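You operate a simulated robot arm through the tools that you are given. There is no shell and no other tool. Be economical: measure what you need, move in short steps, check, and stop when the job is done.

You run a simulated robot arm. Do the job below in one go: nothing can be reset, and whatever is moved stays where it is left.

Task
Switch the beacon switch off. Put the brown tube on the low table top. Take the grey stop plate on the test bench top and put it away on the test bench shelf. Stack the brown carton marked "caps" from the test bench top on top of the brown carton that says "tabs". Put the brown square carton marked "buckles" from the stock bench top on the grey slab and the brown square carton labelled "collars" on the green shelf. Lift the cement lid open. The order is free. Set down upright: brown tube, brown square carton.

Only the result counts: the job must be done as asked and must still hold three seconds after the hand-in. Knocking over, shifting, dropping, spilling or breaking anything else fails it. Lids that push on must go on centred and level and be pressed home; caps that screw on are set level and turned clockwise until they are tight.

Robot
A 7-joint arm with a two-finger parallel gripper on a trunk, on a base that drives. Base frame: it is fixed to the floor where the robot stands at the start and does not move with it; the origin is under the middle of the robot, x ahead of it, y to its left, z up. Lengths are in m, angles in rad, forces in N, time in s.
With the tool pointing down near the work surface it reaches from about 0.38 to 0.8 m from the robot's upright axis, wherever it stands. Its first joint turns from -2.496 to 2.496 rad. Places, roughly: beacon switch [2.6, -0.1, 1.2]; brown carton [5.5, 3.5, 1]; brown square carton [0.75, -1.25, 0.75]; brown tube [-2, 10.25, 1]; cement lid [4.4, 6.8, 0.9]; green shelf [-2.9, -1.8, 1]; grey slab (17x12x2 cm) [1.1, -1.1, 0.8]; grey stop plate [5.25, 3.5, 0.75]; low table top [-0.5, 6.9, 0.6]; test bench shelf [5.1, 3, 0.2]. Payload 3 kg.
The TCP is the grasp point between the finger pads, 0.03 m short of the fingertips. In the tool frame z runs along the fingers and y along their closing line. The gripper opens to 0.11 m. The fingers are 0.02 m wide and 0.01 m thick; the gripper's body (0.048 by 0.112 m) begins 0.055 m behind the TCP.
Orientation is told as [roll, pitch, yaw] about the base's x, y, z axes, in that order, counted from this pose: with the fingers straight down and closing along the base's y, the tool's x points along the base's -x, its y along +y and its z along -z.

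Tools
- The arm moves only by the tool send_rows. Its argument "motion" is a list of rows, each an object (a shift or turn left out is 0, a gripper value left out holds the last) with "dp": the shift along the tool's x, y, z in units of 50 mm (1.0 is 50 mm), a list of three; "dr": the turn, a rotation vector about the tool's x, y, z in units of 8 degrees (1.0 is 8 degrees), a list of three; "fingers": the finger opening in m, from 0 to 0.11. In form: [{"dp": [dx, dy, dz], "dr": [wx, wy, wz], "fingers": fingers}, ...]. A call has 1 to 8 rows; each row shifts and turns the commanded pose from where the row before left it, along the tool's axes as they then stand. A call with a number of a shift or a turn outside -1 to 1 is refused whole. A row lasts 0.2 s, in which the tool goes at most 0.05 m and 0.15 rad; a call with a longer step from one row to the next is refused whole, and so is a gripper value outside its range. A pose out of reach is approached as far as the arm can. The call stops where the force on the tool passes 40 N (or 10 N more than at its start, if that is more) or the arm is blocked; 0.2 s more then pass. The fingers move at their own pace (about 0.153 m/s each) and stop on an object; they squeeze with about 45 N. The grip force told is the motor's: it shows also when the fingers shut on nothing. Time passes only in rows, and 0.2 s behind the last, so rows that do not move let the fingers close. The reply holds the time, the measured pose of the TCP, the force on the tool along the base axes, the opening and the grip force, in the units named above and with some noise, with the torque about the TCP (base axes, N m) and any sound that the robot's microphone picked up.
- Cameras (640 x 400 px; columns grow to the right, rows downward): "scene" is now at [0.7063, -0.2774, 1.4826]; the picture's right is [0.00, -0.17, 0.99], its down [-0.88, -0.47, -0.08] and it looks along [0.48, -0.86, -0.15] (base axes); focal length 214 px, centre (320, 200). "wrist" rides on the gripper at [0.072, 0.017, -0.103] in the tool frame; the picture's right is [-0.23, 0.97, 0.00], its down [-0.76, -0.18, -0.62] and it looks along [-0.61, -0.14, 0.78] (tool axes); focal length 222 px, centre (320, 200). There is no depth. A picture from a camera that has moved, and an enlarged one, comes with that camera's place and axes in the base frame and with its lens.
- capture(camera): a new picture of that camera. The clock stands still meanwhile.
- move_column(by): slides the trunk up (or, below 0, down) by that many m; the arm and the scene camera ride with it, the base frame stays. It gives what a move gives, with no picture.
- base_move(legs): drives the robot by 1 to 6 legs, each [ahead, turn to the left] in m and rad, along the robot's own axes; the way and the turn of a leg run together, so that a leg with both is an arc; at most 1.5 m and 3.142 rad a leg. The arm and the cameras ride along, it lands a little off, and it stops where it bumps. It gives what a move gives.
- pan_tilt(pan, tilt): turns the head with the scene camera to pan (to the left, within 1.396 rad either way) and tilt (down, from -0.506 to 1.204), counted from straight ahead of the robot. It gives what a move gives.
- zoom(camera, box): a new picture of the part [left, top, right, bottom] of that camera's present view, enlarged. The clock stands still meanwhile.
- close_job(): hands the job in; it is judged then, once.

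Go step by step. Nothing tells you exact positions but the pictures and the camera data: compare them with the known pose of the tool, close in by small moves and look again before you grip or let go. The budget is 186 turns and 144 pictures, counting those below and the enlarged ones. Unless the task says otherwise, let go and move clear before handing in, and close with one line.

The tools are called after ">>>" by a JSON object that holds its "method" and its "body". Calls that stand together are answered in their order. send_rows: Moves the arm, as the interface text tells. Its arguments: {"type":"object","properties":{"motion":{"type":"array"}},"required":["motion"]} The other tools are called the same way: move_column (by) slides the trunk up or down; base_move (legs) drives the base; pan_tilt (pan, tilt) turns the head that bears the scene camera; capture (camera) takes a picture; zoom (camera, box) takes an enlarged picture of a part of a camera's view; close_job () hands the job in.

At the start:

```text
t: 0.0
ee_pos: [0.5555, -0.2132, 1.3654]
tcp_rot: [0.001, -0.001, 0.002]
ft_force: [0.2, 0.2, -0.9]
wrist_torque: [-0.01, -0.02, 0.01]
opening: 0.1099
finger_force: 0.2
trunk travel left (down, up): [-0.415, 0.075]
robot x, y, heading: [-0.0008, -0.0083, -0.002]
head pan, tilt: [-1.4, -0.499]
```

scene: 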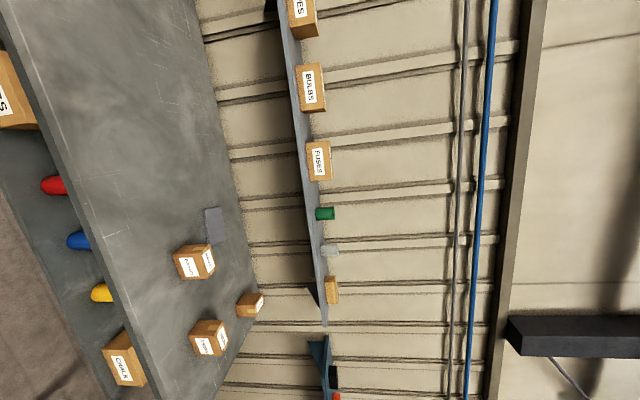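
wrist: 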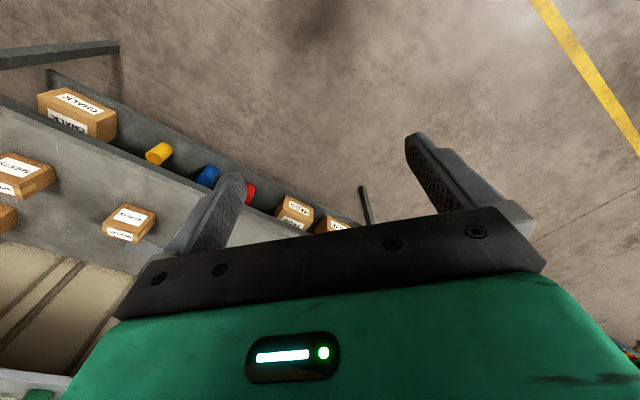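

The stock bench with several small cartons is to the robot's right. I'll zoom in to read the labels.

>>> {"method": "zoom", "body": {"camera": "scene", "box": [140, 190, 290, 380]}}

>>> {"method": "pan_tilt", "body": {"pan": -1.39, "tilt": 0.4}}

>>> {"method": "capture", "body": {"camera": "scene"}}

```text
2.11 times, centred on (215, 285) of scene
camera zoom: at [0.7063, -0.2774, 1.4826], right [0.0, -0.17, 0.99], down [-0.88, -0.47, -0.08], along [0.48, -0.86, -0.15], focal length 452 px, centre (541, 21)
```

zoom: 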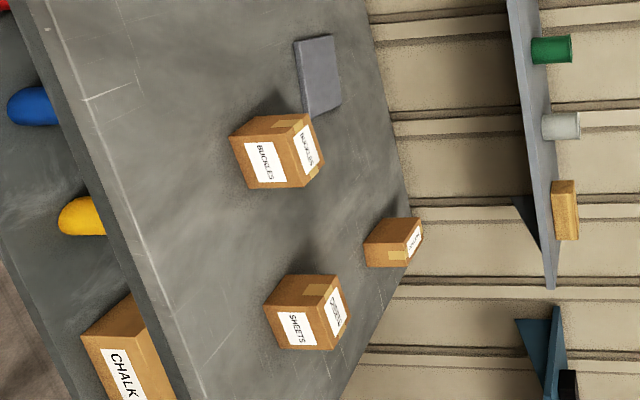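

```text
t: 1.2
ee_pos: [0.5554, -0.2127, 1.3657]
tcp_rot: [0.0, -0.001, 0.003]
ft_force: [-0.5, -0.1, 0.0]
wrist_torque: [0.0, 0.02, 0.0]
opening: 0.11
finger_force: 0.0
trunk travel left (down, up): [-0.415, 0.075]
robot x, y, heading: [-0.0, -0.0094, 0.001]
head pan, tilt: [-1.389, 0.4]
```

```text
140 pictures are left
camera scene: at [0.6293, -0.3026, 1.4778], right [0.0, -0.18, 0.98], down [-0.92, 0.38, 0.07], along [-0.39, -0.91, -0.17], focal length 214 px, centre (320, 200)
```

scene: 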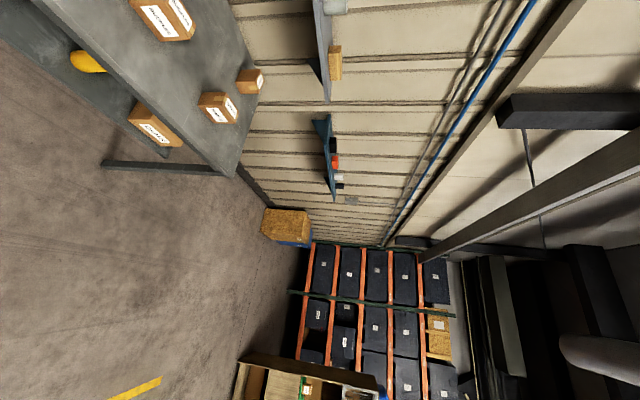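

The head is mounted so that pan ±1.39 looks sideways and tilt sweeps along the robot's heading. Next I'll look to the left, then read the small carton's label.

>>> {"method": "zoom", "body": {"camera": "scene", "box": [190, 60, 270, 130]}}

>>> {"method": "pan_tilt", "body": {"pan": 1.39, "tilt": -0.5}}

>>> {"method": "capture", "body": {"camera": "scene"}}

>>> {"method": "pan_tilt", "body": {"pan": 1.39, "tilt": 0.5}}

>>> {"method": "capture", "body": {"camera": "scene"}}

```text
5.71 times, centred on (230, 95) of scene
camera zoom: at [0.6293, -0.3026, 1.4778], right [0.0, -0.18, 0.98], down [-0.92, 0.38, 0.07], along [-0.39, -0.91, -0.17], focal length 1226 px, centre (834, 800)
```

zoom: 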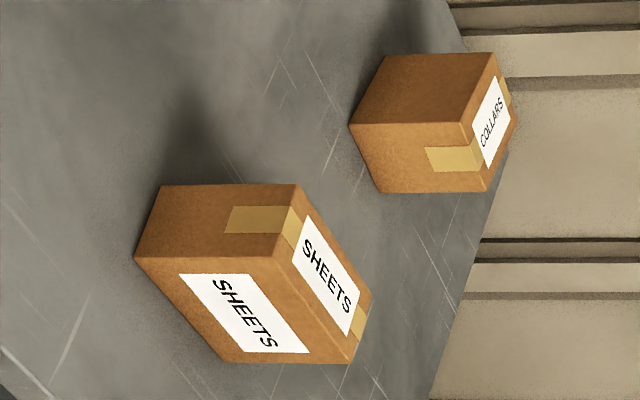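

```text
t: 3.6
ee_pos: [0.5562, -0.2118, 1.3659]
tcp_rot: [0.0, -0.001, 0.002]
ft_force: [0.1, 0.7, 0.0]
wrist_torque: [0.03, 0.01, 0.03]
opening: 0.1099
finger_force: 0.2
trunk travel left (down, up): [-0.415, 0.075]
robot x, y, heading: [0.0013, -0.0071, 0.001]
head pan, tilt: [1.389, -0.499]
```

```text
138 pictures are left
camera scene: at [0.7061, -0.1455, 1.4823], right [0.0, -0.18, -0.98], down [-0.88, 0.47, -0.09], along [0.48, 0.86, -0.16], focal length 214 px, centre (320, 200)
```

scene: 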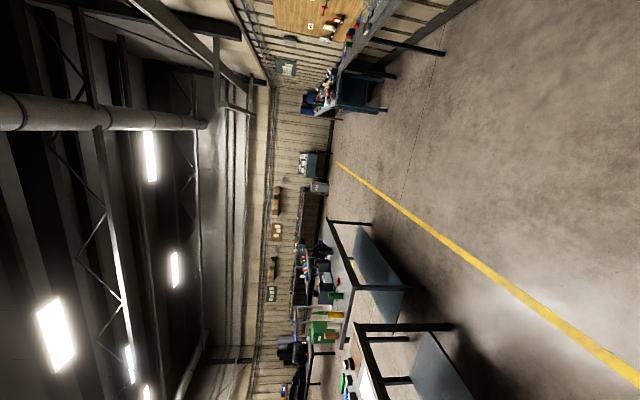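

```text
t: 4.9
ee_pos: [0.5556, -0.2121, 1.3657]
tcp_rot: [-0.001, 0.001, 0.003]
ft_force: [0.4, -0.2, -0.3]
wrist_torque: [-0.01, 0.01, 0.0]
opening: 0.11
finger_force: 0.0
trunk travel left (down, up): [-0.415, 0.075]
robot x, y, heading: [0.0031, -0.0071, 0.003]
head pan, tilt: [1.389, 0.499]
```

```text
137 pictures are left
camera scene: at [0.6199, -0.122, 1.4781], right [0.0, -0.18, -0.98], down [-0.88, -0.47, 0.09], along [-0.48, 0.86, -0.16], focal length 214 px, centre (320, 200)
```

scene: 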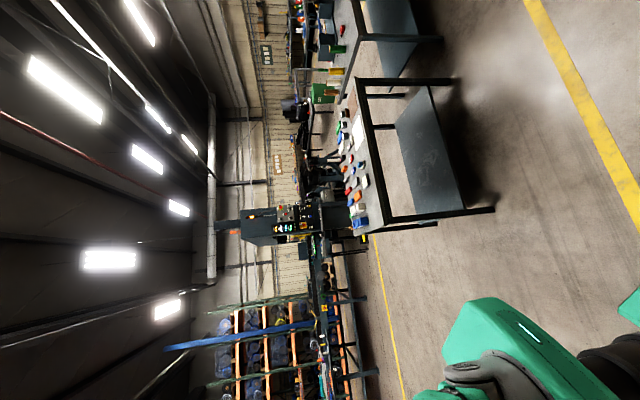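

Collars and Buckles are both on the stock bench. I'll look behind the robot on the right for the green shelf.

>>> {"method": "pan_tilt", "body": {"pan": -1.39, "tilt": 1.15}}

>>> {"method": "capture", "body": {"camera": "scene"}}

```text
t: 7.4
ee_pos: [0.5551, -0.2126, 1.3648]
tcp_rot: [0.0, -0.001, 0.002]
ft_force: [0.1, -0.1, 0.1]
wrist_torque: [-0.01, 0.0, 0.0]
opening: 0.1099
finger_force: 0.1
trunk travel left (down, up): [-0.415, 0.075]
robot x, y, heading: [0.0003, -0.0075, 0.001]
head pan, tilt: [-1.389, 1.15]
```

```text
136 pictures are left
camera scene: at [0.5692, -0.2702, 1.4838], right [0.0, -0.18, 0.98], down [-0.41, 0.9, 0.17], along [-0.91, -0.4, -0.07], focal length 214 px, centre (320, 200)
```

scene: 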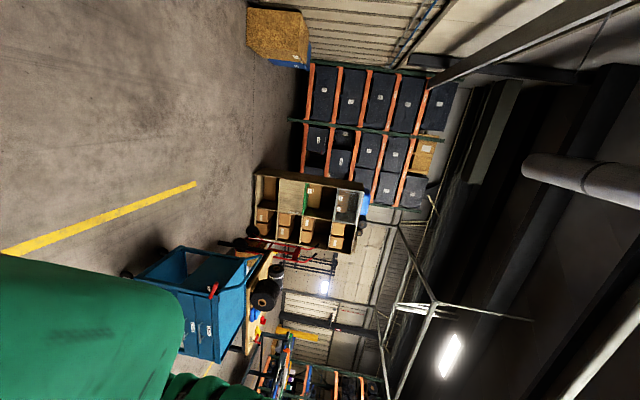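

>>> {"method": "zoom", "body": {"camera": "scene", "box": [240, 160, 380, 260]}}

```text
4.00 times, centred on (310, 210) of scene
camera zoom: at [0.5692, -0.2702, 1.4838], right [0.0, -0.18, 0.98], down [-0.41, 0.9, 0.17], along [-0.91, -0.4, -0.07], focal length 858 px, centre (360, 160)
```

zoom: 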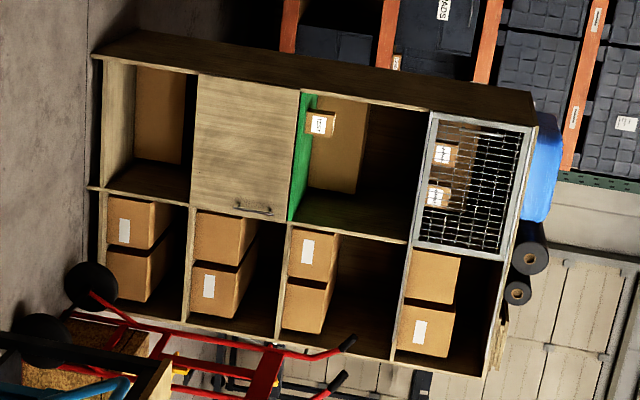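

I want to see the robot's own footprint and the floor, so I'll look straight down, then down and to the right.

>>> {"method": "pan_tilt", "body": {"pan": -0.5, "tilt": 0.5}}

>>> {"method": "capture", "body": {"camera": "scene"}}

```text
t: 8.6
ee_pos: [0.555, -0.2121, 1.3662]
tcp_rot: [-0.001, -0.001, 0.003]
ft_force: [0.0, 0.3, 0.4]
wrist_torque: [0.04, 0.04, -0.01]
opening: 0.11
finger_force: 0.1
trunk travel left (down, up): [-0.415, 0.075]
robot x, y, heading: [-0.0015, -0.0122, 0.001]
head pan, tilt: [-0.499, 0.499]
```

```text
134 pictures are left
camera scene: at [0.6199, -0.2552, 1.4147], right [0.0, -0.88, 0.48], down [-0.88, 0.23, 0.42], along [-0.48, -0.42, -0.77], focal length 214 px, centre (320, 200)
```

scene: 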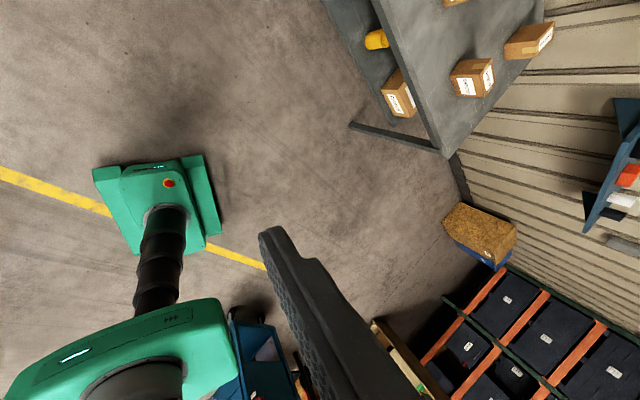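

The stock bench stands at about 42° to the base axes, with its front edge running from about (0.3,-1.33) to (1.36,-0.37). I'll drive alongside it, heading parallel to the edge, and then measure more precisely.

>>> {"method": "base_move", "body": {"legs": [[0, -0.936], [0.66, 0], [0, 1.68]]}}

>>> {"method": "pan_tilt", "body": {"pan": -0.9, "tilt": 0.3}}

>>> {"method": "capture", "body": {"camera": "scene"}}

```text
t: 11.2
ee_pos: [0.2113, -0.5658, 1.3661]
tcp_rot: [0.003, -0.006, -0.863]
ft_force: [-1.8, -0.9, -0.8]
wrist_torque: [0.0, 0.01, 0.03]
opening: 0.1097
finger_force: 0.0
trunk travel left (down, up): [-0.415, 0.075]
robot x, y, heading: [0.0319, 0.0115, -0.867]
head pan, tilt: [-0.499, 0.499]
stopped in leg 1: the robot was blocked; the commanded pose is now the measured one
```

```text
t: 12.0
ee_pos: [0.211, -0.5661, 1.3649]
tcp_rot: [0.004, -0.003, -0.861]
ft_force: [-0.7, 0.1, -0.2]
wrist_torque: [0.01, 0.05, 0.04]
opening: 0.11
finger_force: 0.0
trunk travel left (down, up): [-0.415, 0.075]
robot x, y, heading: [0.0288, 0.0134, -0.869]
head pan, tilt: [-0.901, 0.3]
```

```text
133 pictures are left
camera scene: at [0.2096, -0.6752, 1.4368], right [-0.48, -0.4, 0.78], down [-0.45, 0.88, 0.18], along [-0.76, -0.26, -0.6], focal length 214 px, centre (320, 200)
```

scene: 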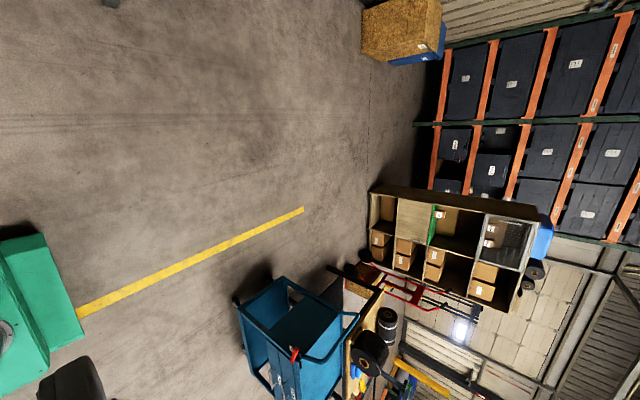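

Something blocked the turn. I'll look around at close range.

>>> {"method": "pan_tilt", "body": {"pan": 0.4, "tilt": 0.0}}

>>> {"method": "capture", "body": {"camera": "scene"}}

>>> {"method": "pan_tilt", "body": {"pan": 1.0, "tilt": 0.6}}

>>> {"method": "capture", "body": {"camera": "scene"}}

```text
t: 13.5
ee_pos: [0.212, -0.5672, 1.3661]
tcp_rot: [0.003, -0.004, -0.862]
ft_force: [-0.8, 1.1, -0.4]
wrist_torque: [0.01, -0.02, 0.02]
opening: 0.11
finger_force: 0.0
trunk travel left (down, up): [-0.415, 0.075]
robot x, y, heading: [0.0308, 0.011, -0.865]
head pan, tilt: [0.4, 0.0]
```

```text
132 pictures are left
camera scene: at [0.3099, -0.626, 1.4125], right [-0.7, -0.6, -0.39], down [-0.65, 0.76, 0.0], along [0.3, 0.25, -0.92], focal length 214 px, centre (320, 200)
```

scene: 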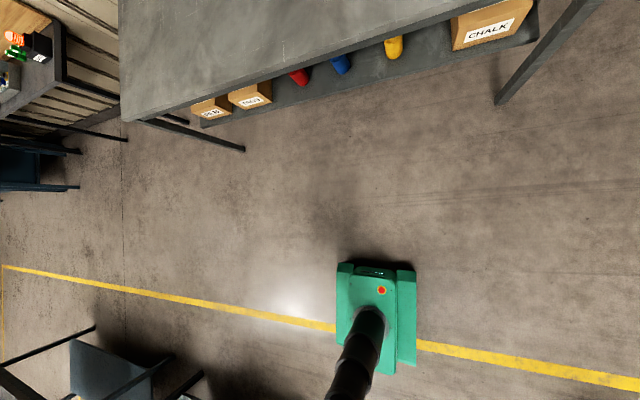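

```text
t: 14.5
ee_pos: [0.2102, -0.5661, 1.3658]
tcp_rot: [0.005, -0.003, -0.861]
ft_force: [0.0, -1.1, -0.4]
wrist_torque: [0.02, 0.02, -0.03]
opening: 0.1101
finger_force: 0.1
trunk travel left (down, up): [-0.415, 0.075]
robot x, y, heading: [0.0311, 0.0148, -0.866]
head pan, tilt: [1.0, 0.6]
```

```text
131 pictures are left
camera scene: at [0.3038, -0.5585, 1.4475], right [-0.41, -0.35, -0.84], down [-0.9, 0.32, 0.3], along [0.16, 0.88, -0.45], focal length 214 px, centre (320, 200)
```

scene: 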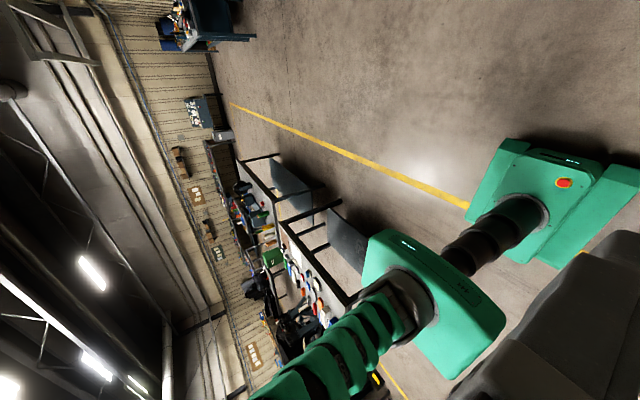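

Nothing near the base explains it. I'll try driving a short way forward on this heading.

>>> {"method": "base_move", "body": {"legs": [[0.15, 0]]}}

>>> {"method": "pan_tilt", "body": {"pan": -0.3, "tilt": -0.5}}

>>> {"method": "capture", "body": {"camera": "scene"}}

>>> {"method": "capture", "body": {"camera": "wrist"}}

```text
t: 15.9
ee_pos: [0.3083, -0.683, 1.3661]
tcp_rot: [0.003, -0.005, -0.865]
ft_force: [0.2, -0.4, 0.5]
wrist_torque: [-0.02, -0.04, -0.03]
opening: 0.1102
finger_force: 0.0
trunk travel left (down, up): [-0.415, 0.075]
robot x, y, heading: [0.1286, -0.1026, -0.864]
head pan, tilt: [1.0, 0.6]
```

```text
t: 17.4
ee_pos: [0.3088, -0.6821, 1.3682]
tcp_rot: [0.003, -0.005, -0.868]
ft_force: [-0.3, 0.8, 0.3]
wrist_torque: [-0.01, -0.03, 0.03]
opening: 0.11
finger_force: 0.1
trunk travel left (down, up): [-0.415, 0.075]
robot x, y, heading: [0.1295, -0.1041, -0.869]
head pan, tilt: [-0.3, -0.499]
```

```text
130 pictures are left
camera scene: at [0.3913, -0.8087, 1.4318], right [-0.73, -0.62, 0.29], down [-0.67, 0.58, -0.46], along [0.12, -0.53, -0.84], focal length 214 px, centre (320, 200)
```

scene: 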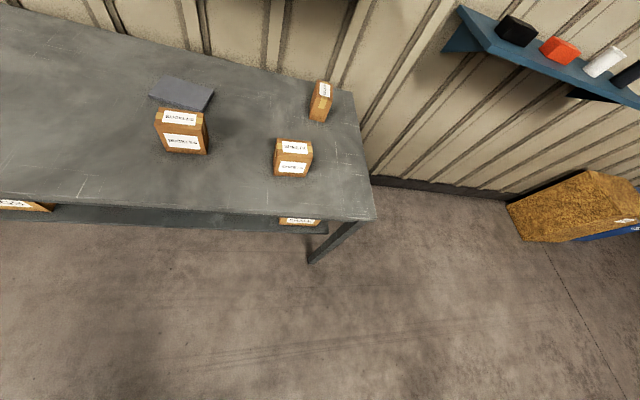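

```text
129 pictures are left
camera wrist: at [0.2737, -0.6157, 1.4682], right [0.89, 0.46, 0.0], down [0.36, -0.69, 0.63], along [0.29, -0.55, -0.78], focal length 222 px, centre (320, 200)
```

wrist: 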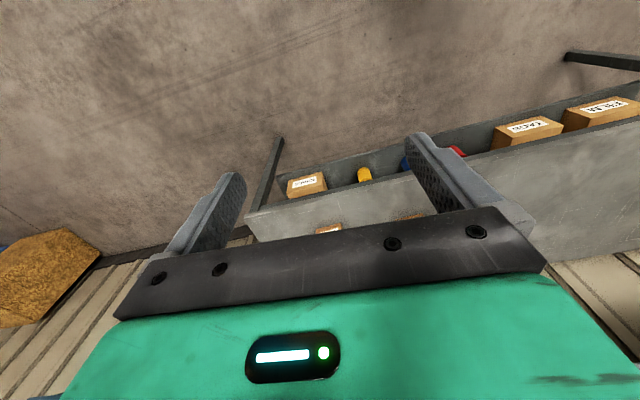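

From this heading I see the bench well: its top is at about z 0.80, the slab at about (1.09,-1.12) and Buckles at about (0.89,-1.0). I'll move closer, facing the bench squarely.

>>> {"method": "base_move", "body": {"legs": [[0, -0.03], [0.58, 0], [0, 0.11]]}}

>>> {"method": "pan_tilt", "body": {"pan": 0, "tilt": -0.1}}

>>> {"method": "capture", "body": {"camera": "scene"}}

```text
t: 21.6
ee_pos: [0.7054, -1.1215, 1.3657]
tcp_rot: [0.005, -0.004, -0.796]
ft_force: [-0.2, 0.0, 0.0]
wrist_torque: [0.02, 0.01, 0.0]
opening: 0.1102
finger_force: 0.1
trunk travel left (down, up): [-0.415, 0.075]
robot x, y, heading: [0.4785, -0.5598, -0.799]
head pan, tilt: [-0.3, -0.499]
```

```text
t: 22.4
ee_pos: [0.7053, -1.1214, 1.3658]
tcp_rot: [0.003, -0.004, -0.796]
ft_force: [-0.7, -0.1, 0.6]
wrist_torque: [-0.01, -0.01, -0.01]
opening: 0.11
finger_force: 0.1
trunk travel left (down, up): [-0.415, 0.075]
robot x, y, heading: [0.4827, -0.5608, -0.798]
head pan, tilt: [0.0, -0.099]
```

```text
128 pictures are left
camera scene: at [0.7884, -1.2063, 1.409], right [-0.71, -0.7, 0.0], down [-0.7, 0.71, -0.1], along [0.07, -0.07, -0.99], focal length 214 px, centre (320, 200)
```

scene: 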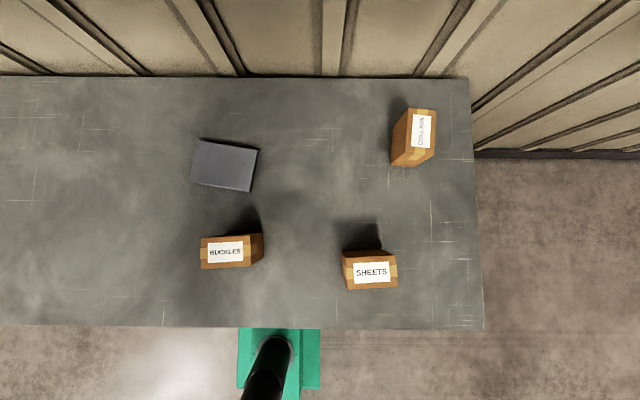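

>>> {"method": "zoom", "body": {"camera": "scene", "box": [180, 130, 280, 280]}}

>>> {"method": "zoom", "body": {"camera": "scene", "box": [330, 90, 480, 300]}}

>>> {"method": "capture", "body": {"camera": "wrist"}}

```text
2.67 times, centred on (230, 205) of scene
camera zoom: at [0.7884, -1.2063, 1.409], right [-0.71, -0.7, 0.0], down [-0.7, 0.71, -0.1], along [0.07, -0.07, -0.99], focal length 572 px, centre (560, 187)
```

zoom: 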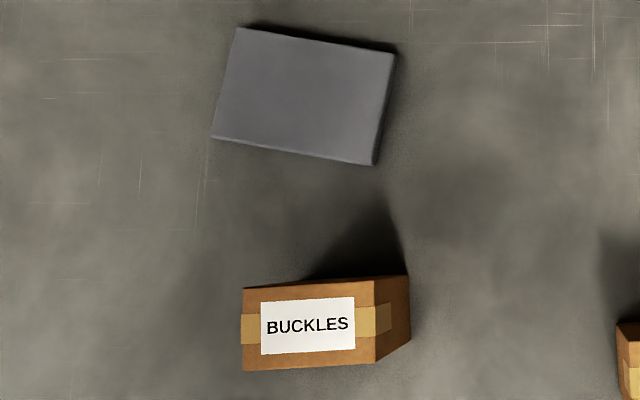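

```text
1.90 times, centred on (405, 195) of scene
camera zoom: at [0.7884, -1.2063, 1.409], right [-0.71, -0.7, 0.0], down [-0.7, 0.71, -0.1], along [0.07, -0.07, -0.99], focal length 408 px, centre (158, 210)
```

zoom: 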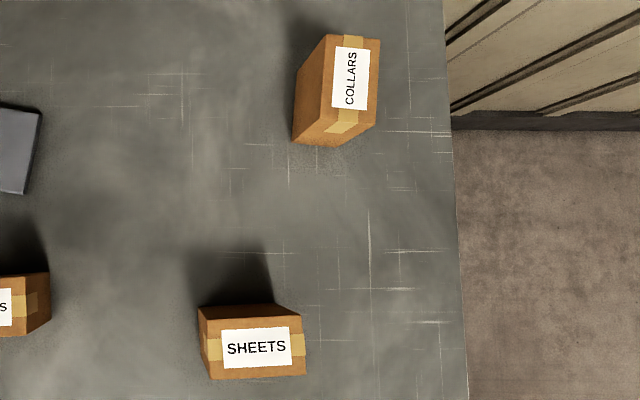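

```text
125 pictures are left
camera wrist: at [0.6653, -1.0578, 1.4686], right [0.86, 0.52, 0.0], down [0.4, -0.67, 0.63], along [0.33, -0.53, -0.78], focal length 222 px, centre (320, 200)
```

wrist: 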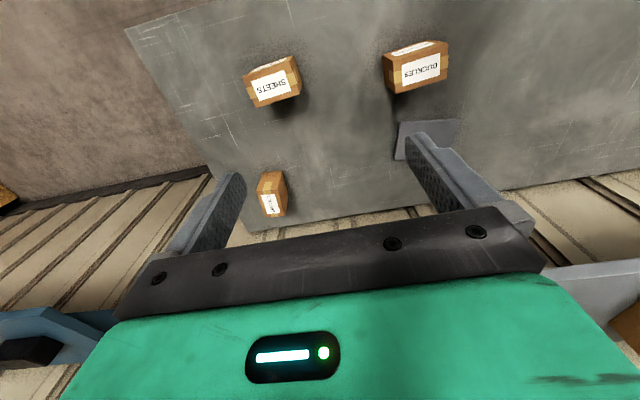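

I now have Buckles (11.4×7.3×11 cm) centred at about (0.894,-1.006) and the slab at about (1.090,-1.131). I'll ease the base 5 cm forward, shift the tool over Buckles and turn it 93°.

>>> {"method": "base_move", "body": {"legs": [[0.05, 0]]}}

>>> {"method": "send_rows", "body": {"motion": [{"dp": [0, 0.862, 0]}, {"dp": [0, 0.862, 0]}, {"dp": [0, 0.862, 0]}, {"dp": [0, 0.862, 0]}, {"dp": [0, 0.862, 0]}, {"dr": [0, 0, -0.97]}, {"dr": [0, 0, -0.97]}, {"dr": [0, 0, -0.97]}]}}

>>> {"method": "send_rows", "body": {"motion": [{"dr": [0, 0, -0.97]}, {"dr": [0, 0, -0.97]}, {"dr": [0, 0, -0.97]}, {"dr": [0, 0, -0.97]}, {"dr": [0, 0, -0.97]}, {"dr": [0, 0, -0.97]}, {"dr": [0, 0, -0.97]}, {"dr": [0, 0, -0.97]}]}}

>>> {"method": "send_rows", "body": {"motion": [{"dr": [0, 0, -0.97]}]}}

```text
t: 23.4
ee_pos: [0.7397, -1.1589, 1.3663]
tcp_rot: [0.003, -0.005, -0.798]
ft_force: [0.0, 1.0, 0.6]
wrist_torque: [-0.02, 0.02, 0.0]
opening: 0.1101
finger_force: 0.0
trunk travel left (down, up): [-0.415, 0.075]
robot x, y, heading: [0.5179, -0.5953, -0.799]
head pan, tilt: [0.0, -0.099]
```

```text
t: 25.2
ee_pos: [0.8945, -1.0074, 1.367]
tcp_rot: [0.002, -0.006, -0.39]
ft_force: [-0.1, 0.6, 0.8]
wrist_torque: [0.01, -0.03, -0.01]
opening: 0.11
finger_force: 0.1
trunk travel left (down, up): [-0.415, 0.075]
robot x, y, heading: [0.5147, -0.5947, -0.801]
head pan, tilt: [0.0, -0.099]
```

```text
t: 27.0
ee_pos: [0.8932, -1.0077, 1.3689]
tcp_rot: [-0.005, -0.003, 0.695]
ft_force: [-0.3, 0.5, -0.4]
wrist_torque: [0.02, -0.03, 0.01]
opening: 0.1099
finger_force: 0.1
trunk travel left (down, up): [-0.415, 0.075]
robot x, y, heading: [0.5145, -0.5953, -0.799]
head pan, tilt: [0.0, -0.099]
```

```text
t: 27.4
ee_pos: [0.8941, -1.0074, 1.3679]
tcp_rot: [-0.004, -0.003, 0.832]
ft_force: [0.0, -0.1, 0.1]
wrist_torque: [-0.03, -0.03, -0.03]
opening: 0.11
finger_force: 0.1
trunk travel left (down, up): [-0.415, 0.075]
robot x, y, heading: [0.5178, -0.5948, -0.801]
head pan, tilt: [0.0, -0.099]
```

Now I'm above Buckles. I'll descend to about z 0.99 and check.

>>> {"method": "send_rows", "body": {"motion": [{"dp": [0, 0, 0.95]}, {"dp": [0, 0, 0.95]}, {"dp": [0, 0, 0.95]}, {"dp": [0, 0, 0.95]}, {"dp": [0, 0, 0.95]}, {"dp": [0, 0, 0.95]}, {"dp": [0, 0, 0.95]}, {"dp": [0, 0, 0.95]}]}}

>>> {"method": "capture", "body": {"camera": "scene"}}

>>> {"method": "capture", "body": {"camera": "wrist"}}

```text
t: 29.2
ee_pos: [0.8977, -1.007, 0.9884]
tcp_rot: [-0.005, -0.005, 0.828]
ft_force: [-0.3, 1.0, -0.6]
wrist_torque: [0.03, 0.0, -0.01]
opening: 0.1101
finger_force: 0.0
trunk travel left (down, up): [-0.415, 0.075]
robot x, y, heading: [0.5167, -0.6001, -0.797]
head pan, tilt: [0.0, -0.099]
```

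```text
124 pictures are left
camera scene: at [0.9775, -0.9191, 1.0297], right [0.74, -0.68, 0.01], down [-0.67, -0.73, -0.1], along [0.07, 0.07, -0.99], focal length 214 px, centre (320, 200)
```

scene: 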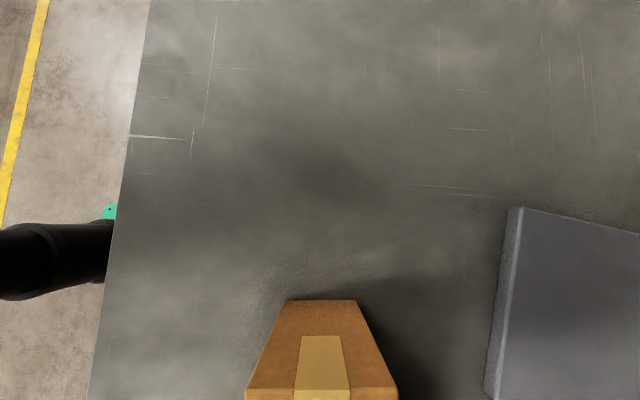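

```text
123 pictures are left
camera wrist: at [0.8342, -1.0487, 1.0891], right [-0.56, 0.83, 0.0], down [0.64, 0.44, 0.63], along [0.52, 0.35, -0.78], focal length 222 px, centre (320, 200)
```

wrist: 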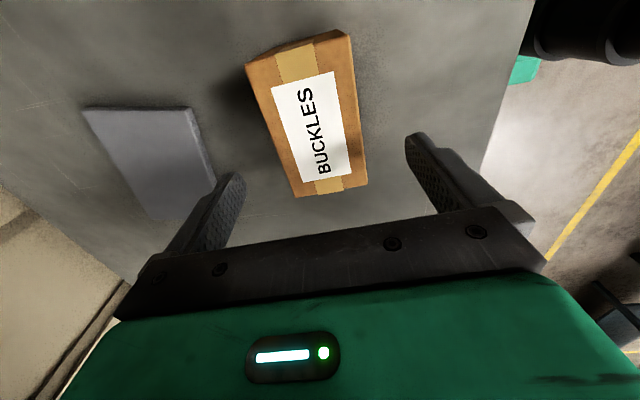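

>>> {"method": "zoom", "body": {"camera": "wrist", "box": [230, 20, 390, 210]}}

```text
2.11 times, centred on (310, 115) of wrist
camera zoom: at [0.8342, -1.0487, 1.0891], right [-0.56, 0.83, 0.0], down [0.64, 0.44, 0.63], along [0.52, 0.35, -0.78], focal length 468 px, centre (341, 379)
```

zoom: 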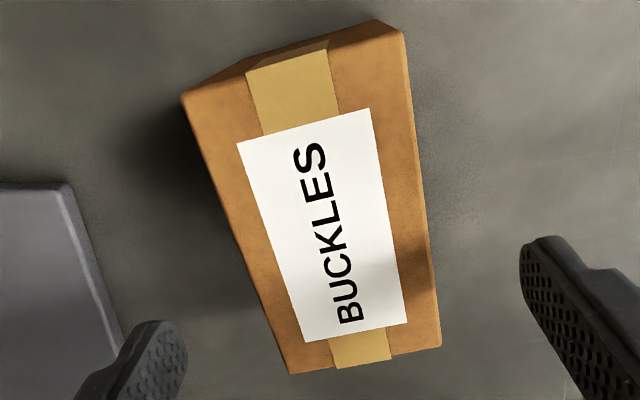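

Alignment is within a few millimetres. I'll descend to z about 0.875, close and lift.

>>> {"method": "send_rows", "body": {"motion": [{"dp": [0.05, 0, 0.75]}, {"dp": [0, 0, 0.75]}, {"dp": [0, 0, 0.72]}, {"fingers": 0.05}, {}, {}, {}]}}

>>> {"method": "send_rows", "body": {"motion": [{"dp": [0, 0, -0.6]}, {"dp": [0, 0, -0.8]}, {}]}}

```text
t: 30.8
ee_pos: [0.8948, -1.0086, 0.8789]
tcp_rot: [-0.002, -0.005, 0.827]
ft_force: [-0.4, -0.5, -0.1]
wrist_torque: [0.01, -0.05, 0.0]
opening: 0.0679
finger_force: 44.8
trunk travel left (down, up): [-0.415, 0.075]
robot x, y, heading: [0.5197, -0.5973, -0.805]
head pan, tilt: [0.0, -0.099]
```

```text
t: 31.6
ee_pos: [0.8961, -1.0107, 0.9477]
tcp_rot: [-0.004, -0.004, 0.826]
ft_force: [-1.3, 1.1, 0.6]
wrist_torque: [0.19, -0.24, 0.06]
opening: 0.0676
finger_force: 45.6
trunk travel left (down, up): [-0.415, 0.075]
robot x, y, heading: [0.5178, -0.5958, -0.801]
head pan, tilt: [0.0, -0.099]
```

Holding Buckles. I'll carry it over the slab, align the yaw and inspect before lowering.

>>> {"method": "send_rows", "body": {"motion": [{"dp": [-0.17, -0.896, 0]}, {"dp": [-0.17, -0.896, 0]}, {"dp": [-0.17, -0.896, 0]}, {"dp": [-0.17, -0.896, 0]}, {"dp": [-0.17, -0.896, 0]}, {"dr": [0, 0, 0.75]}, {"dr": [0, 0, 0.75]}, {}]}}

>>> {"method": "capture", "body": {"camera": "scene"}}

>>> {"method": "capture", "body": {"camera": "wrist"}}

```text
t: 32.7
ee_pos: [1.0687, -1.1179, 0.9455]
tcp_rot: [0.009, -0.003, 0.827]
ft_force: [-3.0, 3.1, 5.4]
wrist_torque: [0.41, -0.16, 0.01]
opening: 0.0674
finger_force: 44.9
trunk travel left (down, up): [-0.415, 0.075]
robot x, y, heading: [0.5138, -0.5939, -0.797]
head pan, tilt: [0.0, -0.099]
stopped in row 5: the force on the tool passed its limit at 47 N (the readings are from after the stop); the commanded pose is now the measured one
```

```text
121 pictures are left
camera scene: at [1.1486, -1.0305, 0.9879], right [0.74, -0.68, -0.01], down [-0.67, -0.73, -0.1], along [0.06, 0.08, -0.99], focal length 214 px, centre (320, 200)
```

scene: 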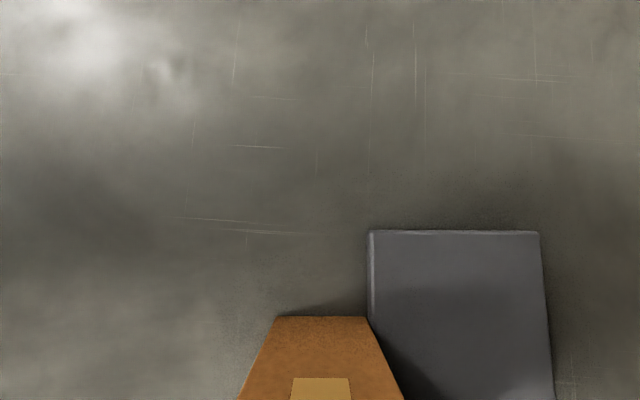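

```text
120 pictures are left
camera wrist: at [1.0059, -1.1606, 1.0475], right [-0.56, 0.83, 0.01], down [0.65, 0.43, 0.62], along [0.51, 0.36, -0.78], focal length 222 px, centre (320, 200)
```

wrist: 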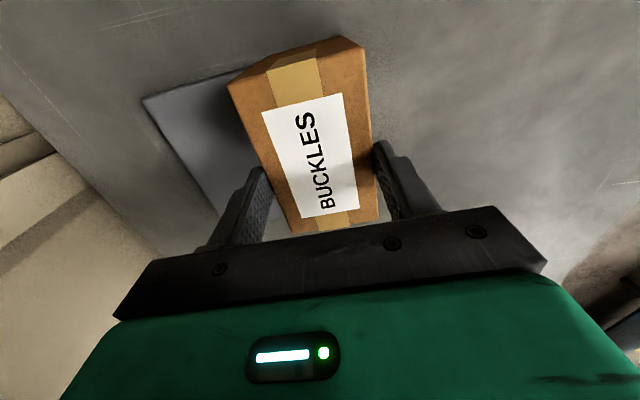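

The force tripped: it looks as if the box slid on the table against the slab instead of being lifted. I'll inspect closely.

>>> {"method": "zoom", "body": {"camera": "wrist", "box": [130, 20, 450, 260]}}

>>> {"method": "pan_tilt", "body": {"pan": 0, "tilt": 0.9}}

>>> {"method": "capture", "body": {"camera": "scene"}}

```text
1.67 times, centred on (290, 140) of wrist
camera zoom: at [1.0059, -1.1606, 1.0475], right [-0.56, 0.83, 0.01], down [0.65, 0.43, 0.62], along [0.51, 0.36, -0.78], focal length 370 px, centre (370, 300)
```

zoom: 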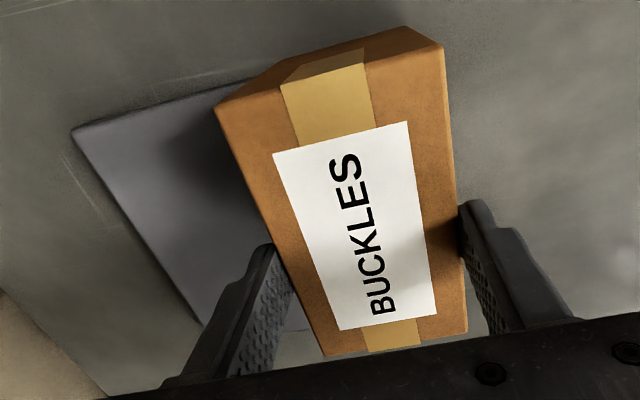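

```text
t: 34.0
ee_pos: [1.0676, -1.1182, 0.9459]
tcp_rot: [0.009, -0.004, 0.827]
ft_force: [-2.9, 5.9, 4.6]
wrist_torque: [0.65, -0.03, -0.03]
opening: 0.0677
finger_force: 45.2
trunk travel left (down, up): [-0.415, 0.075]
robot x, y, heading: [0.5164, -0.6011, -0.797]
head pan, tilt: [0.0, 0.901]
```

```text
118 pictures are left
camera scene: at [1.0886, -1.096, 0.999], right [0.74, -0.68, -0.01], down [-0.42, -0.46, 0.78], along [-0.53, -0.57, -0.62], focal length 214 px, centre (320, 200)
```

scene: 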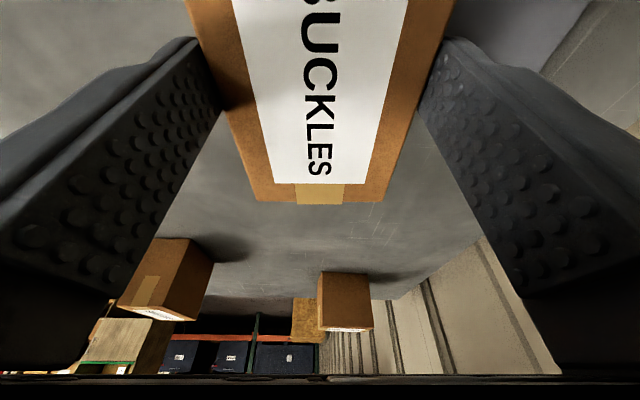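

The fingers only hold the box's top few millimetres, so it slipped during the lift. I'll open, go down again, regrip and lift slowly while watching the force.

>>> {"method": "send_rows", "body": {"motion": [{"fingers": 0.11}, {}, {"dp": [0, 0, 0.7]}, {"dp": [0, 0, 0.7]}, {"fingers": 0.0}, {}, {}, {}]}}

>>> {"method": "send_rows", "body": {"motion": [{"dp": [0, 0, -0.1]}, {"dp": [0, 0, -0.1]}, {"dp": [0, 0, -0.1]}]}}

>>> {"method": "send_rows", "body": {"motion": [{"dp": [0, 0, -0.1]}, {"dp": [0, 0, -0.1]}, {"dp": [0, 0, -0.1]}]}}

>>> {"method": "capture", "body": {"camera": "scene"}}

```text
t: 35.2
ee_pos: [1.0685, -1.1181, 0.8821]
tcp_rot: [0.001, -0.007, 0.827]
ft_force: [-8.8, 6.8, 21.9]
wrist_torque: [1.56, -0.25, 0.52]
opening: 0.0678
finger_force: 44.9
trunk travel left (down, up): [-0.415, 0.075]
robot x, y, heading: [0.5183, -0.5977, -0.799]
head pan, tilt: [0.0, 0.901]
stopped in row 5: the force on the tool passed its limit at 48 N (the readings are from after the stop); the commanded pose is now the measured one
```

```text
t: 36.0
ee_pos: [1.0713, -1.1197, 0.8937]
tcp_rot: [0.001, -0.007, 0.827]
ft_force: [-0.6, 1.2, -5.6]
wrist_torque: [0.1, 0.02, 0.09]
opening: 0.0681
finger_force: 44.8
trunk travel left (down, up): [-0.415, 0.075]
robot x, y, heading: [0.5144, -0.5965, -0.8]
head pan, tilt: [0.0, 0.901]
```

```text
t: 36.8
ee_pos: [1.0709, -1.1189, 0.9108]
tcp_rot: [0.0, -0.006, 0.827]
ft_force: [-0.5, 0.0, -5.6]
wrist_torque: [0.04, -0.04, -0.01]
opening: 0.068
finger_force: 44.4
trunk travel left (down, up): [-0.415, 0.075]
robot x, y, heading: [0.5164, -0.5999, -0.802]
head pan, tilt: [0.0, 0.901]
```

```text
117 pictures are left
camera scene: at [1.0919, -1.0972, 0.9643], right [0.74, -0.68, 0.0], down [-0.41, -0.45, 0.79], along [-0.53, -0.58, -0.61], focal length 214 px, centre (320, 200)
```

scene: 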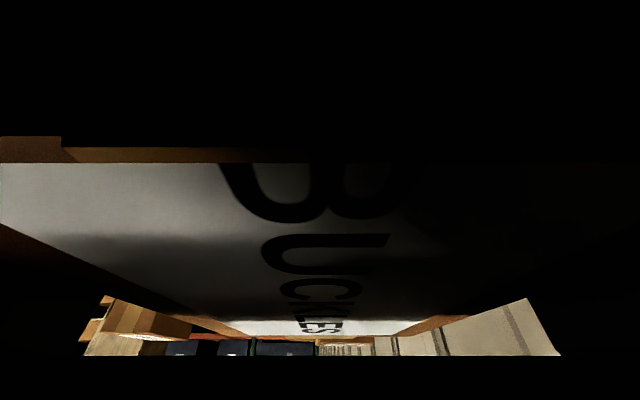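

Now the tool carries about 5.6 N steadily, so the box is in the grip. I'll lift gently a bit more and look.

>>> {"method": "send_rows", "body": {"motion": [{"dp": [0, 0, -0.1]}, {"dp": [0, 0, -0.15]}, {"dp": [0, 0, -0.2]}, {"dp": [0, 0, -0.2]}, {"dp": [0, 0, -0.15]}, {"dp": [0, 0, -0.1]}, {}]}}

>>> {"method": "pan_tilt", "body": {"pan": 0, "tilt": -0.1}}

>>> {"method": "capture", "body": {"camera": "scene"}}

>>> {"method": "capture", "body": {"camera": "wrist"}}

```text
t: 38.4
ee_pos: [1.0713, -1.1206, 0.9547]
tcp_rot: [0.002, -0.005, 0.826]
ft_force: [-0.6, 0.7, -5.6]
wrist_torque: [0.04, -0.02, -0.01]
opening: 0.0682
finger_force: 45.0
trunk travel left (down, up): [-0.415, 0.075]
robot x, y, heading: [0.5211, -0.5923, -0.796]
head pan, tilt: [0.0, 0.901]
```

```text
t: 39.6
ee_pos: [1.0702, -1.1204, 0.9546]
tcp_rot: [0.001, -0.004, 0.825]
ft_force: [0.7, 0.7, -5.9]
wrist_torque: [0.05, -0.07, 0.0]
opening: 0.0681
finger_force: 45.6
trunk travel left (down, up): [-0.415, 0.075]
robot x, y, heading: [0.5177, -0.5935, -0.797]
head pan, tilt: [0.0, -0.099]
```

```text
116 pictures are left
camera scene: at [1.1512, -1.0316, 0.9968], right [0.74, -0.68, 0.0], down [-0.67, -0.73, -0.1], along [0.07, 0.08, -0.99], focal length 214 px, centre (320, 200)
```

scene: 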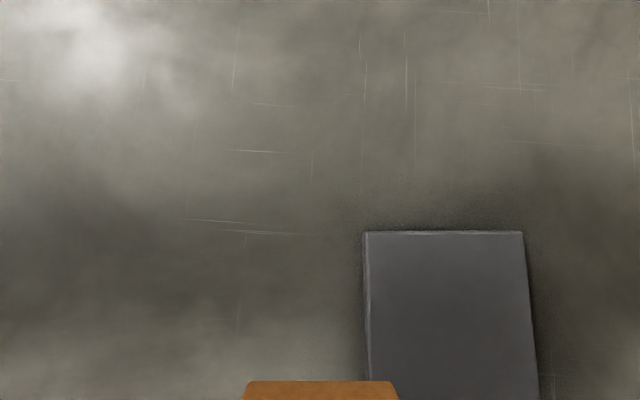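

```text
115 pictures are left
camera wrist: at [1.0082, -1.1614, 1.0562], right [-0.56, 0.83, 0.0], down [0.65, 0.44, 0.63], along [0.52, 0.35, -0.78], focal length 222 px, centre (320, 200)
```

wrist: 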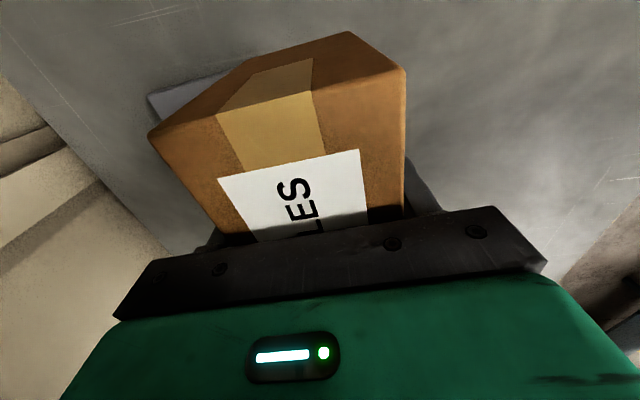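

Buckles is held well now, but the slab was pushed about 8 cm and turned 12°. I'll set Buckles back on the open table, push the slab to where it was, and then place the box.

>>> {"method": "send_rows", "body": {"motion": [{"dp": [0, 0.4, 0]}, {"dp": [0, 0.8, 0]}, {"dp": [0, 0.8, 0]}, {"dp": [0, 0.8, 0]}, {"dp": [0, 0.4, 0]}, {"dp": [0, 0, 0.5]}, {"dp": [0, 0, 0.5]}, {"dp": [0, 0, 0.3]}]}}

>>> {"method": "send_rows", "body": {"motion": [{"dp": [0, 0, 0.05]}, {"dp": [0, 0, 0.05]}, {"fingers": 0.11}, {}, {"dp": [0, 0, -0.8]}, {"dp": [0, 0, -1]}, {"dp": [0, 0, -1]}, {"dp": [0, -0.5, -0.5]}]}}

>>> {"method": "capture", "body": {"camera": "scene"}}

```text
t: 41.4
ee_pos: [0.9532, -1.0116, 0.8888]
tcp_rot: [0.0, -0.006, 0.827]
ft_force: [0.1, 0.1, -5.5]
wrist_torque: [0.07, -0.02, 0.02]
opening: 0.0679
finger_force: 45.0
trunk travel left (down, up): [-0.415, 0.075]
robot x, y, heading: [0.5196, -0.601, -0.8]
head pan, tilt: [0.0, -0.099]
```

```text
t: 43.2
ee_pos: [0.9717, -1.0257, 1.0507]
tcp_rot: [0.0, -0.004, 0.827]
ft_force: [-0.5, -0.2, 0.4]
wrist_torque: [0.0, -0.01, 0.02]
opening: 0.1098
finger_force: 0.1
trunk travel left (down, up): [-0.415, 0.075]
robot x, y, heading: [0.5178, -0.598, -0.803]
head pan, tilt: [0.0, -0.099]
```

```text
114 pictures are left
camera scene: at [1.0528, -0.9383, 1.0927], right [0.74, -0.68, 0.0], down [-0.67, -0.73, -0.1], along [0.07, 0.08, -0.99], focal length 214 px, centre (320, 200)
```

scene: 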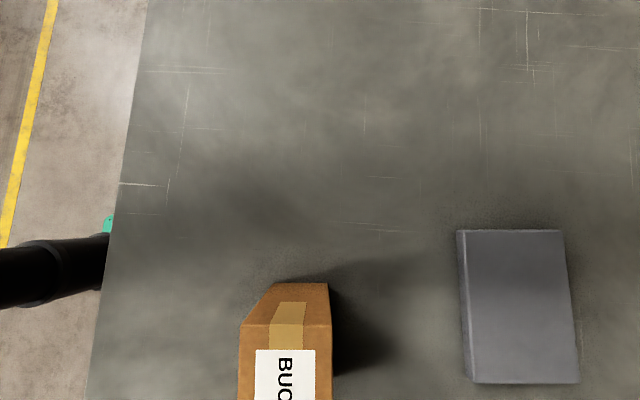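

I'll close the fingers, tilt the tool 30° outward and reach over the slab's far edge at a safe height.

>>> {"method": "send_rows", "body": {"motion": [{"dp": [0, 0, -0.5], "fingers": 0.0}, {"dr": [0.94, 0, 0]}, {"dr": [0.94, 0, 0]}, {"dr": [0.94, 0, 0]}, {"dr": [0.94, 0, 0]}]}}

>>> {"method": "send_rows", "body": {"motion": [{"dp": [0, -0.784, 0.453]}, {"dp": [0, -0.784, 0.453]}, {"dp": [0, -0.784, 0.453]}, {"dp": [0, -0.784, 0.453]}, {"dp": [0, -0.784, 0.453]}, {"dp": [0, -0.784, 0.453]}, {"dp": [0, -0.784, 0.453]}, {}]}}

>>> {"method": "capture", "body": {"camera": "scene"}}

```text
t: 44.4
ee_pos: [0.9712, -1.0276, 1.0759]
tcp_rot: [-0.525, -0.006, 0.828]
ft_force: [0.6, -0.3, -0.4]
wrist_torque: [0.0, -0.01, 0.01]
opening: 0.0
finger_force: 38.2
trunk travel left (down, up): [-0.415, 0.075]
robot x, y, heading: [0.5158, -0.5945, -0.798]
head pan, tilt: [0.0, -0.099]
```

```text
t: 46.3
ee_pos: [1.154, -1.1909, 1.0599]
tcp_rot: [-0.518, 0.008, 0.861]
ft_force: [-10.9, 8.3, -10.7]
wrist_torque: [-1.04, -1.05, 0.21]
opening: 0.0001
finger_force: 37.8
out of reach, approached as far as the arm can: row 7
trunk travel left (down, up): [-0.415, 0.075]
robot x, y, heading: [0.5151, -0.5956, -0.801]
head pan, tilt: [0.0, -0.099]
stopped in row 8: the arm was blocked; the commanded pose is now the measured one
```

```text
113 pictures are left
camera scene: at [1.2168, -1.0861, 1.0954], right [0.66, -0.56, 0.49], down [-0.61, -0.79, -0.08], along [0.43, -0.25, -0.87], focal length 214 px, centre (320, 200)
```

scene: 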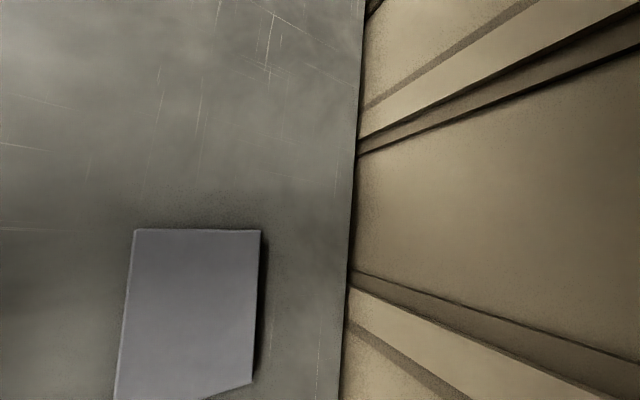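

I'm at the reach limit. I'll back off a little and raise the hand, lower the trunk for more reach, and try again.

>>> {"method": "send_rows", "body": {"motion": [{"dp": [0, 0.5, -0.5]}, {"dp": [0, -0.3, -0.9]}, {"dp": [0, -0.3, -0.9]}, {"dp": [0, -0.3, -0.9]}, {"dp": [0, -0.3, -0.9]}]}}

>>> {"method": "move_column", "body": {"by": -0.25}}

```text
t: 47.7
ee_pos: [1.1041, -1.1578, 1.0326]
tcp_rot: [-0.186, -0.1, 0.813]
ft_force: [0.7, 0.1, -0.6]
wrist_torque: [0.04, 0.06, 0.0]
opening: 0.0
finger_force: 37.8
trunk travel left (down, up): [-0.415, 0.075]
robot x, y, heading: [0.5169, -0.5934, -0.803]
head pan, tilt: [0.0, -0.099]
stopped in row 5: the arm was blocked; the commanded pose is now the measured one
```

```text
t: 48.0
ee_pos: [1.1378, -1.188, 0.9835]
tcp_rot: [-0.142, -0.097, 0.809]
ft_force: [9.8, -2.7, -11.7]
wrist_torque: [0.09, 0.72, -0.08]
opening: 0.0
finger_force: 37.7
trunk travel left (down, up): [-0.416, 0.074]
robot x, y, heading: [0.5129, -0.5969, -0.811]
head pan, tilt: [0.0, -0.099]
stopped: the arm was blocked; the commanded pose is now the measured one
```

The arm seems blocked by something. I'll look back at the arm and up.

>>> {"method": "pan_tilt", "body": {"pan": 1.39, "tilt": 0.3}}

>>> {"method": "capture", "body": {"camera": "scene"}}

>>> {"method": "pan_tilt", "body": {"pan": -1.39, "tilt": 0.3}}

>>> {"method": "capture", "body": {"camera": "scene"}}

```text
t: 49.5
ee_pos: [1.1241, -1.1808, 0.9786]
tcp_rot: [-0.116, -0.086, 0.803]
ft_force: [-0.2, -0.7, -0.1]
wrist_torque: [0.01, 0.0, -0.01]
opening: 0.0
finger_force: 37.2
trunk travel left (down, up): [-0.416, 0.074]
robot x, y, heading: [0.5114, -0.5944, -0.803]
head pan, tilt: [1.389, 0.3]
```

```text
112 pictures are left
camera scene: at [1.1001, -1.0553, 1.0859], right [0.27, -0.15, -0.95], down [-0.46, -0.89, 0.01], along [-0.85, 0.44, -0.3], focal length 214 px, centre (320, 200)
```

scene: 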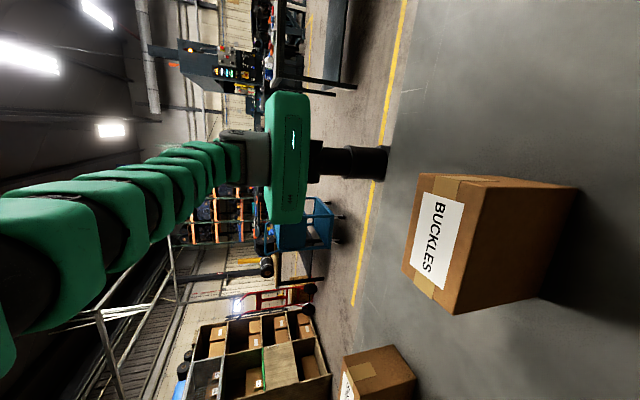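

```text
t: 52.0
ee_pos: [1.1223, -1.1825, 0.9784]
tcp_rot: [-0.117, -0.085, 0.805]
ft_force: [0.3, -0.3, 0.6]
wrist_torque: [-0.01, -0.03, 0.01]
opening: 0.0
finger_force: 37.8
trunk travel left (down, up): [-0.416, 0.074]
robot x, y, heading: [0.5125, -0.5938, -0.803]
head pan, tilt: [-1.389, 0.3]
```

```text
111 pictures are left
camera scene: at [1.2301, -1.1832, 1.1073], right [-0.01, -0.11, 0.99], down [-0.87, -0.48, -0.06], along [0.49, -0.87, -0.09], focal length 214 px, centre (320, 200)
```

scene: 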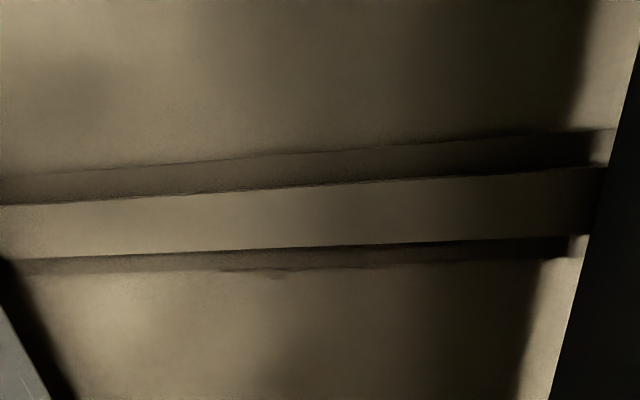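

The wall shelf just above limits the hand here. I'll retract under it and lower the trunk for a flatter approach with the fingers spread.

>>> {"method": "send_rows", "body": {"motion": [{"dp": [0, 0.8, 0]}, {"dp": [0, 0.8, 0]}, {"dp": [0, 0.8, 0]}, {"dp": [0, 0.8, -0.2]}, {"dp": [0, 0.6, -0.8]}, {"dp": [0, 0, -1]}, {"dp": [0, 0, -1]}, {"dp": [0, 0, -1]}]}}

>>> {"method": "move_column", "body": {"by": -0.25}}

```text
t: 52.4
ee_pos: [1.0825, -1.1393, 1.0636]
tcp_rot: [-0.305, -0.099, 0.809]
ft_force: [2.1, 1.9, 6.5]
wrist_torque: [0.05, 0.32, -0.01]
opening: 0.0
finger_force: 37.5
trunk travel left (down, up): [-0.416, 0.074]
robot x, y, heading: [0.514, -0.5957, -0.804]
head pan, tilt: [-1.389, 0.3]
stopped in row 2: the force on the tool passed its limit at 80 N (the readings are from after the stop); the commanded pose is now the measured one
```

```text
t: 54.1
ee_pos: [1.1049, -1.1554, 0.8669]
tcp_rot: [-0.285, -0.108, 0.813]
ft_force: [-7.6, 6.8, 12.6]
wrist_torque: [0.18, 0.31, -0.1]
opening: 0.0002
finger_force: 38.0
trunk travel left (down, up): [-0.243, 0.247]
robot x, y, heading: [0.5189, -0.5949, -0.803]
head pan, tilt: [-1.389, 0.3]
stopped: the force on the tool passed its limit at 55 N (the readings are from after the stop); the commanded pose is now the measured one
```

>>> {"method": "capture", "body": {"camera": "wrist"}}

>>> {"method": "pan_tilt", "body": {"pan": 0.0, "tilt": 0.3}}

>>> {"method": "capture", "body": {"camera": "scene"}}

```text
110 pictures are left
camera wrist: at [1.0145, -1.1842, 0.9526], right [-0.5, 0.83, -0.25], down [0.47, 0.5, 0.73], along [0.73, 0.25, -0.64], focal length 222 px, centre (320, 200)
```

wrist: 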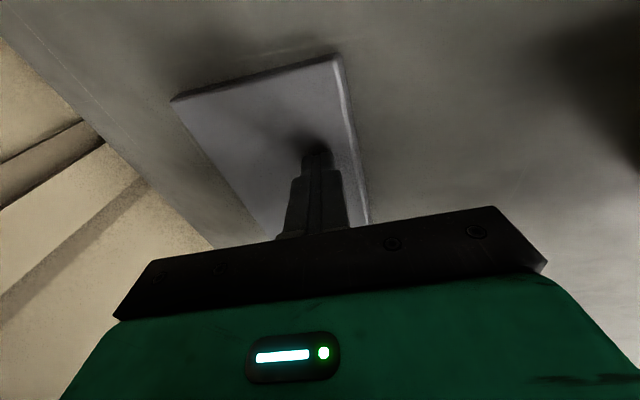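

```text
t: 55.6
ee_pos: [1.1047, -1.1564, 0.8672]
tcp_rot: [-0.285, -0.108, 0.814]
ft_force: [1.9, -1.6, 16.8]
wrist_torque: [-0.1, 0.03, 0.0]
opening: 0.0
finger_force: 38.2
trunk travel left (down, up): [-0.243, 0.247]
robot x, y, heading: [0.5181, -0.5943, -0.804]
head pan, tilt: [0.0, 0.3]
```

```text
109 pictures are left
camera scene: at [1.1516, -1.092, 0.9104], right [0.68, -0.68, 0.28], down [-0.73, -0.66, 0.18], along [0.06, -0.33, -0.94], focal length 214 px, centre (320, 200)
```

scene: 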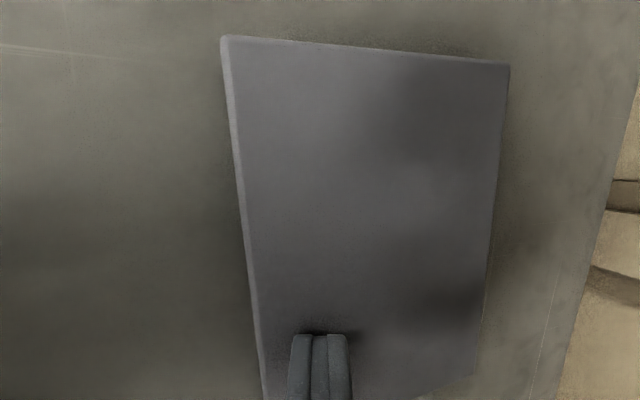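

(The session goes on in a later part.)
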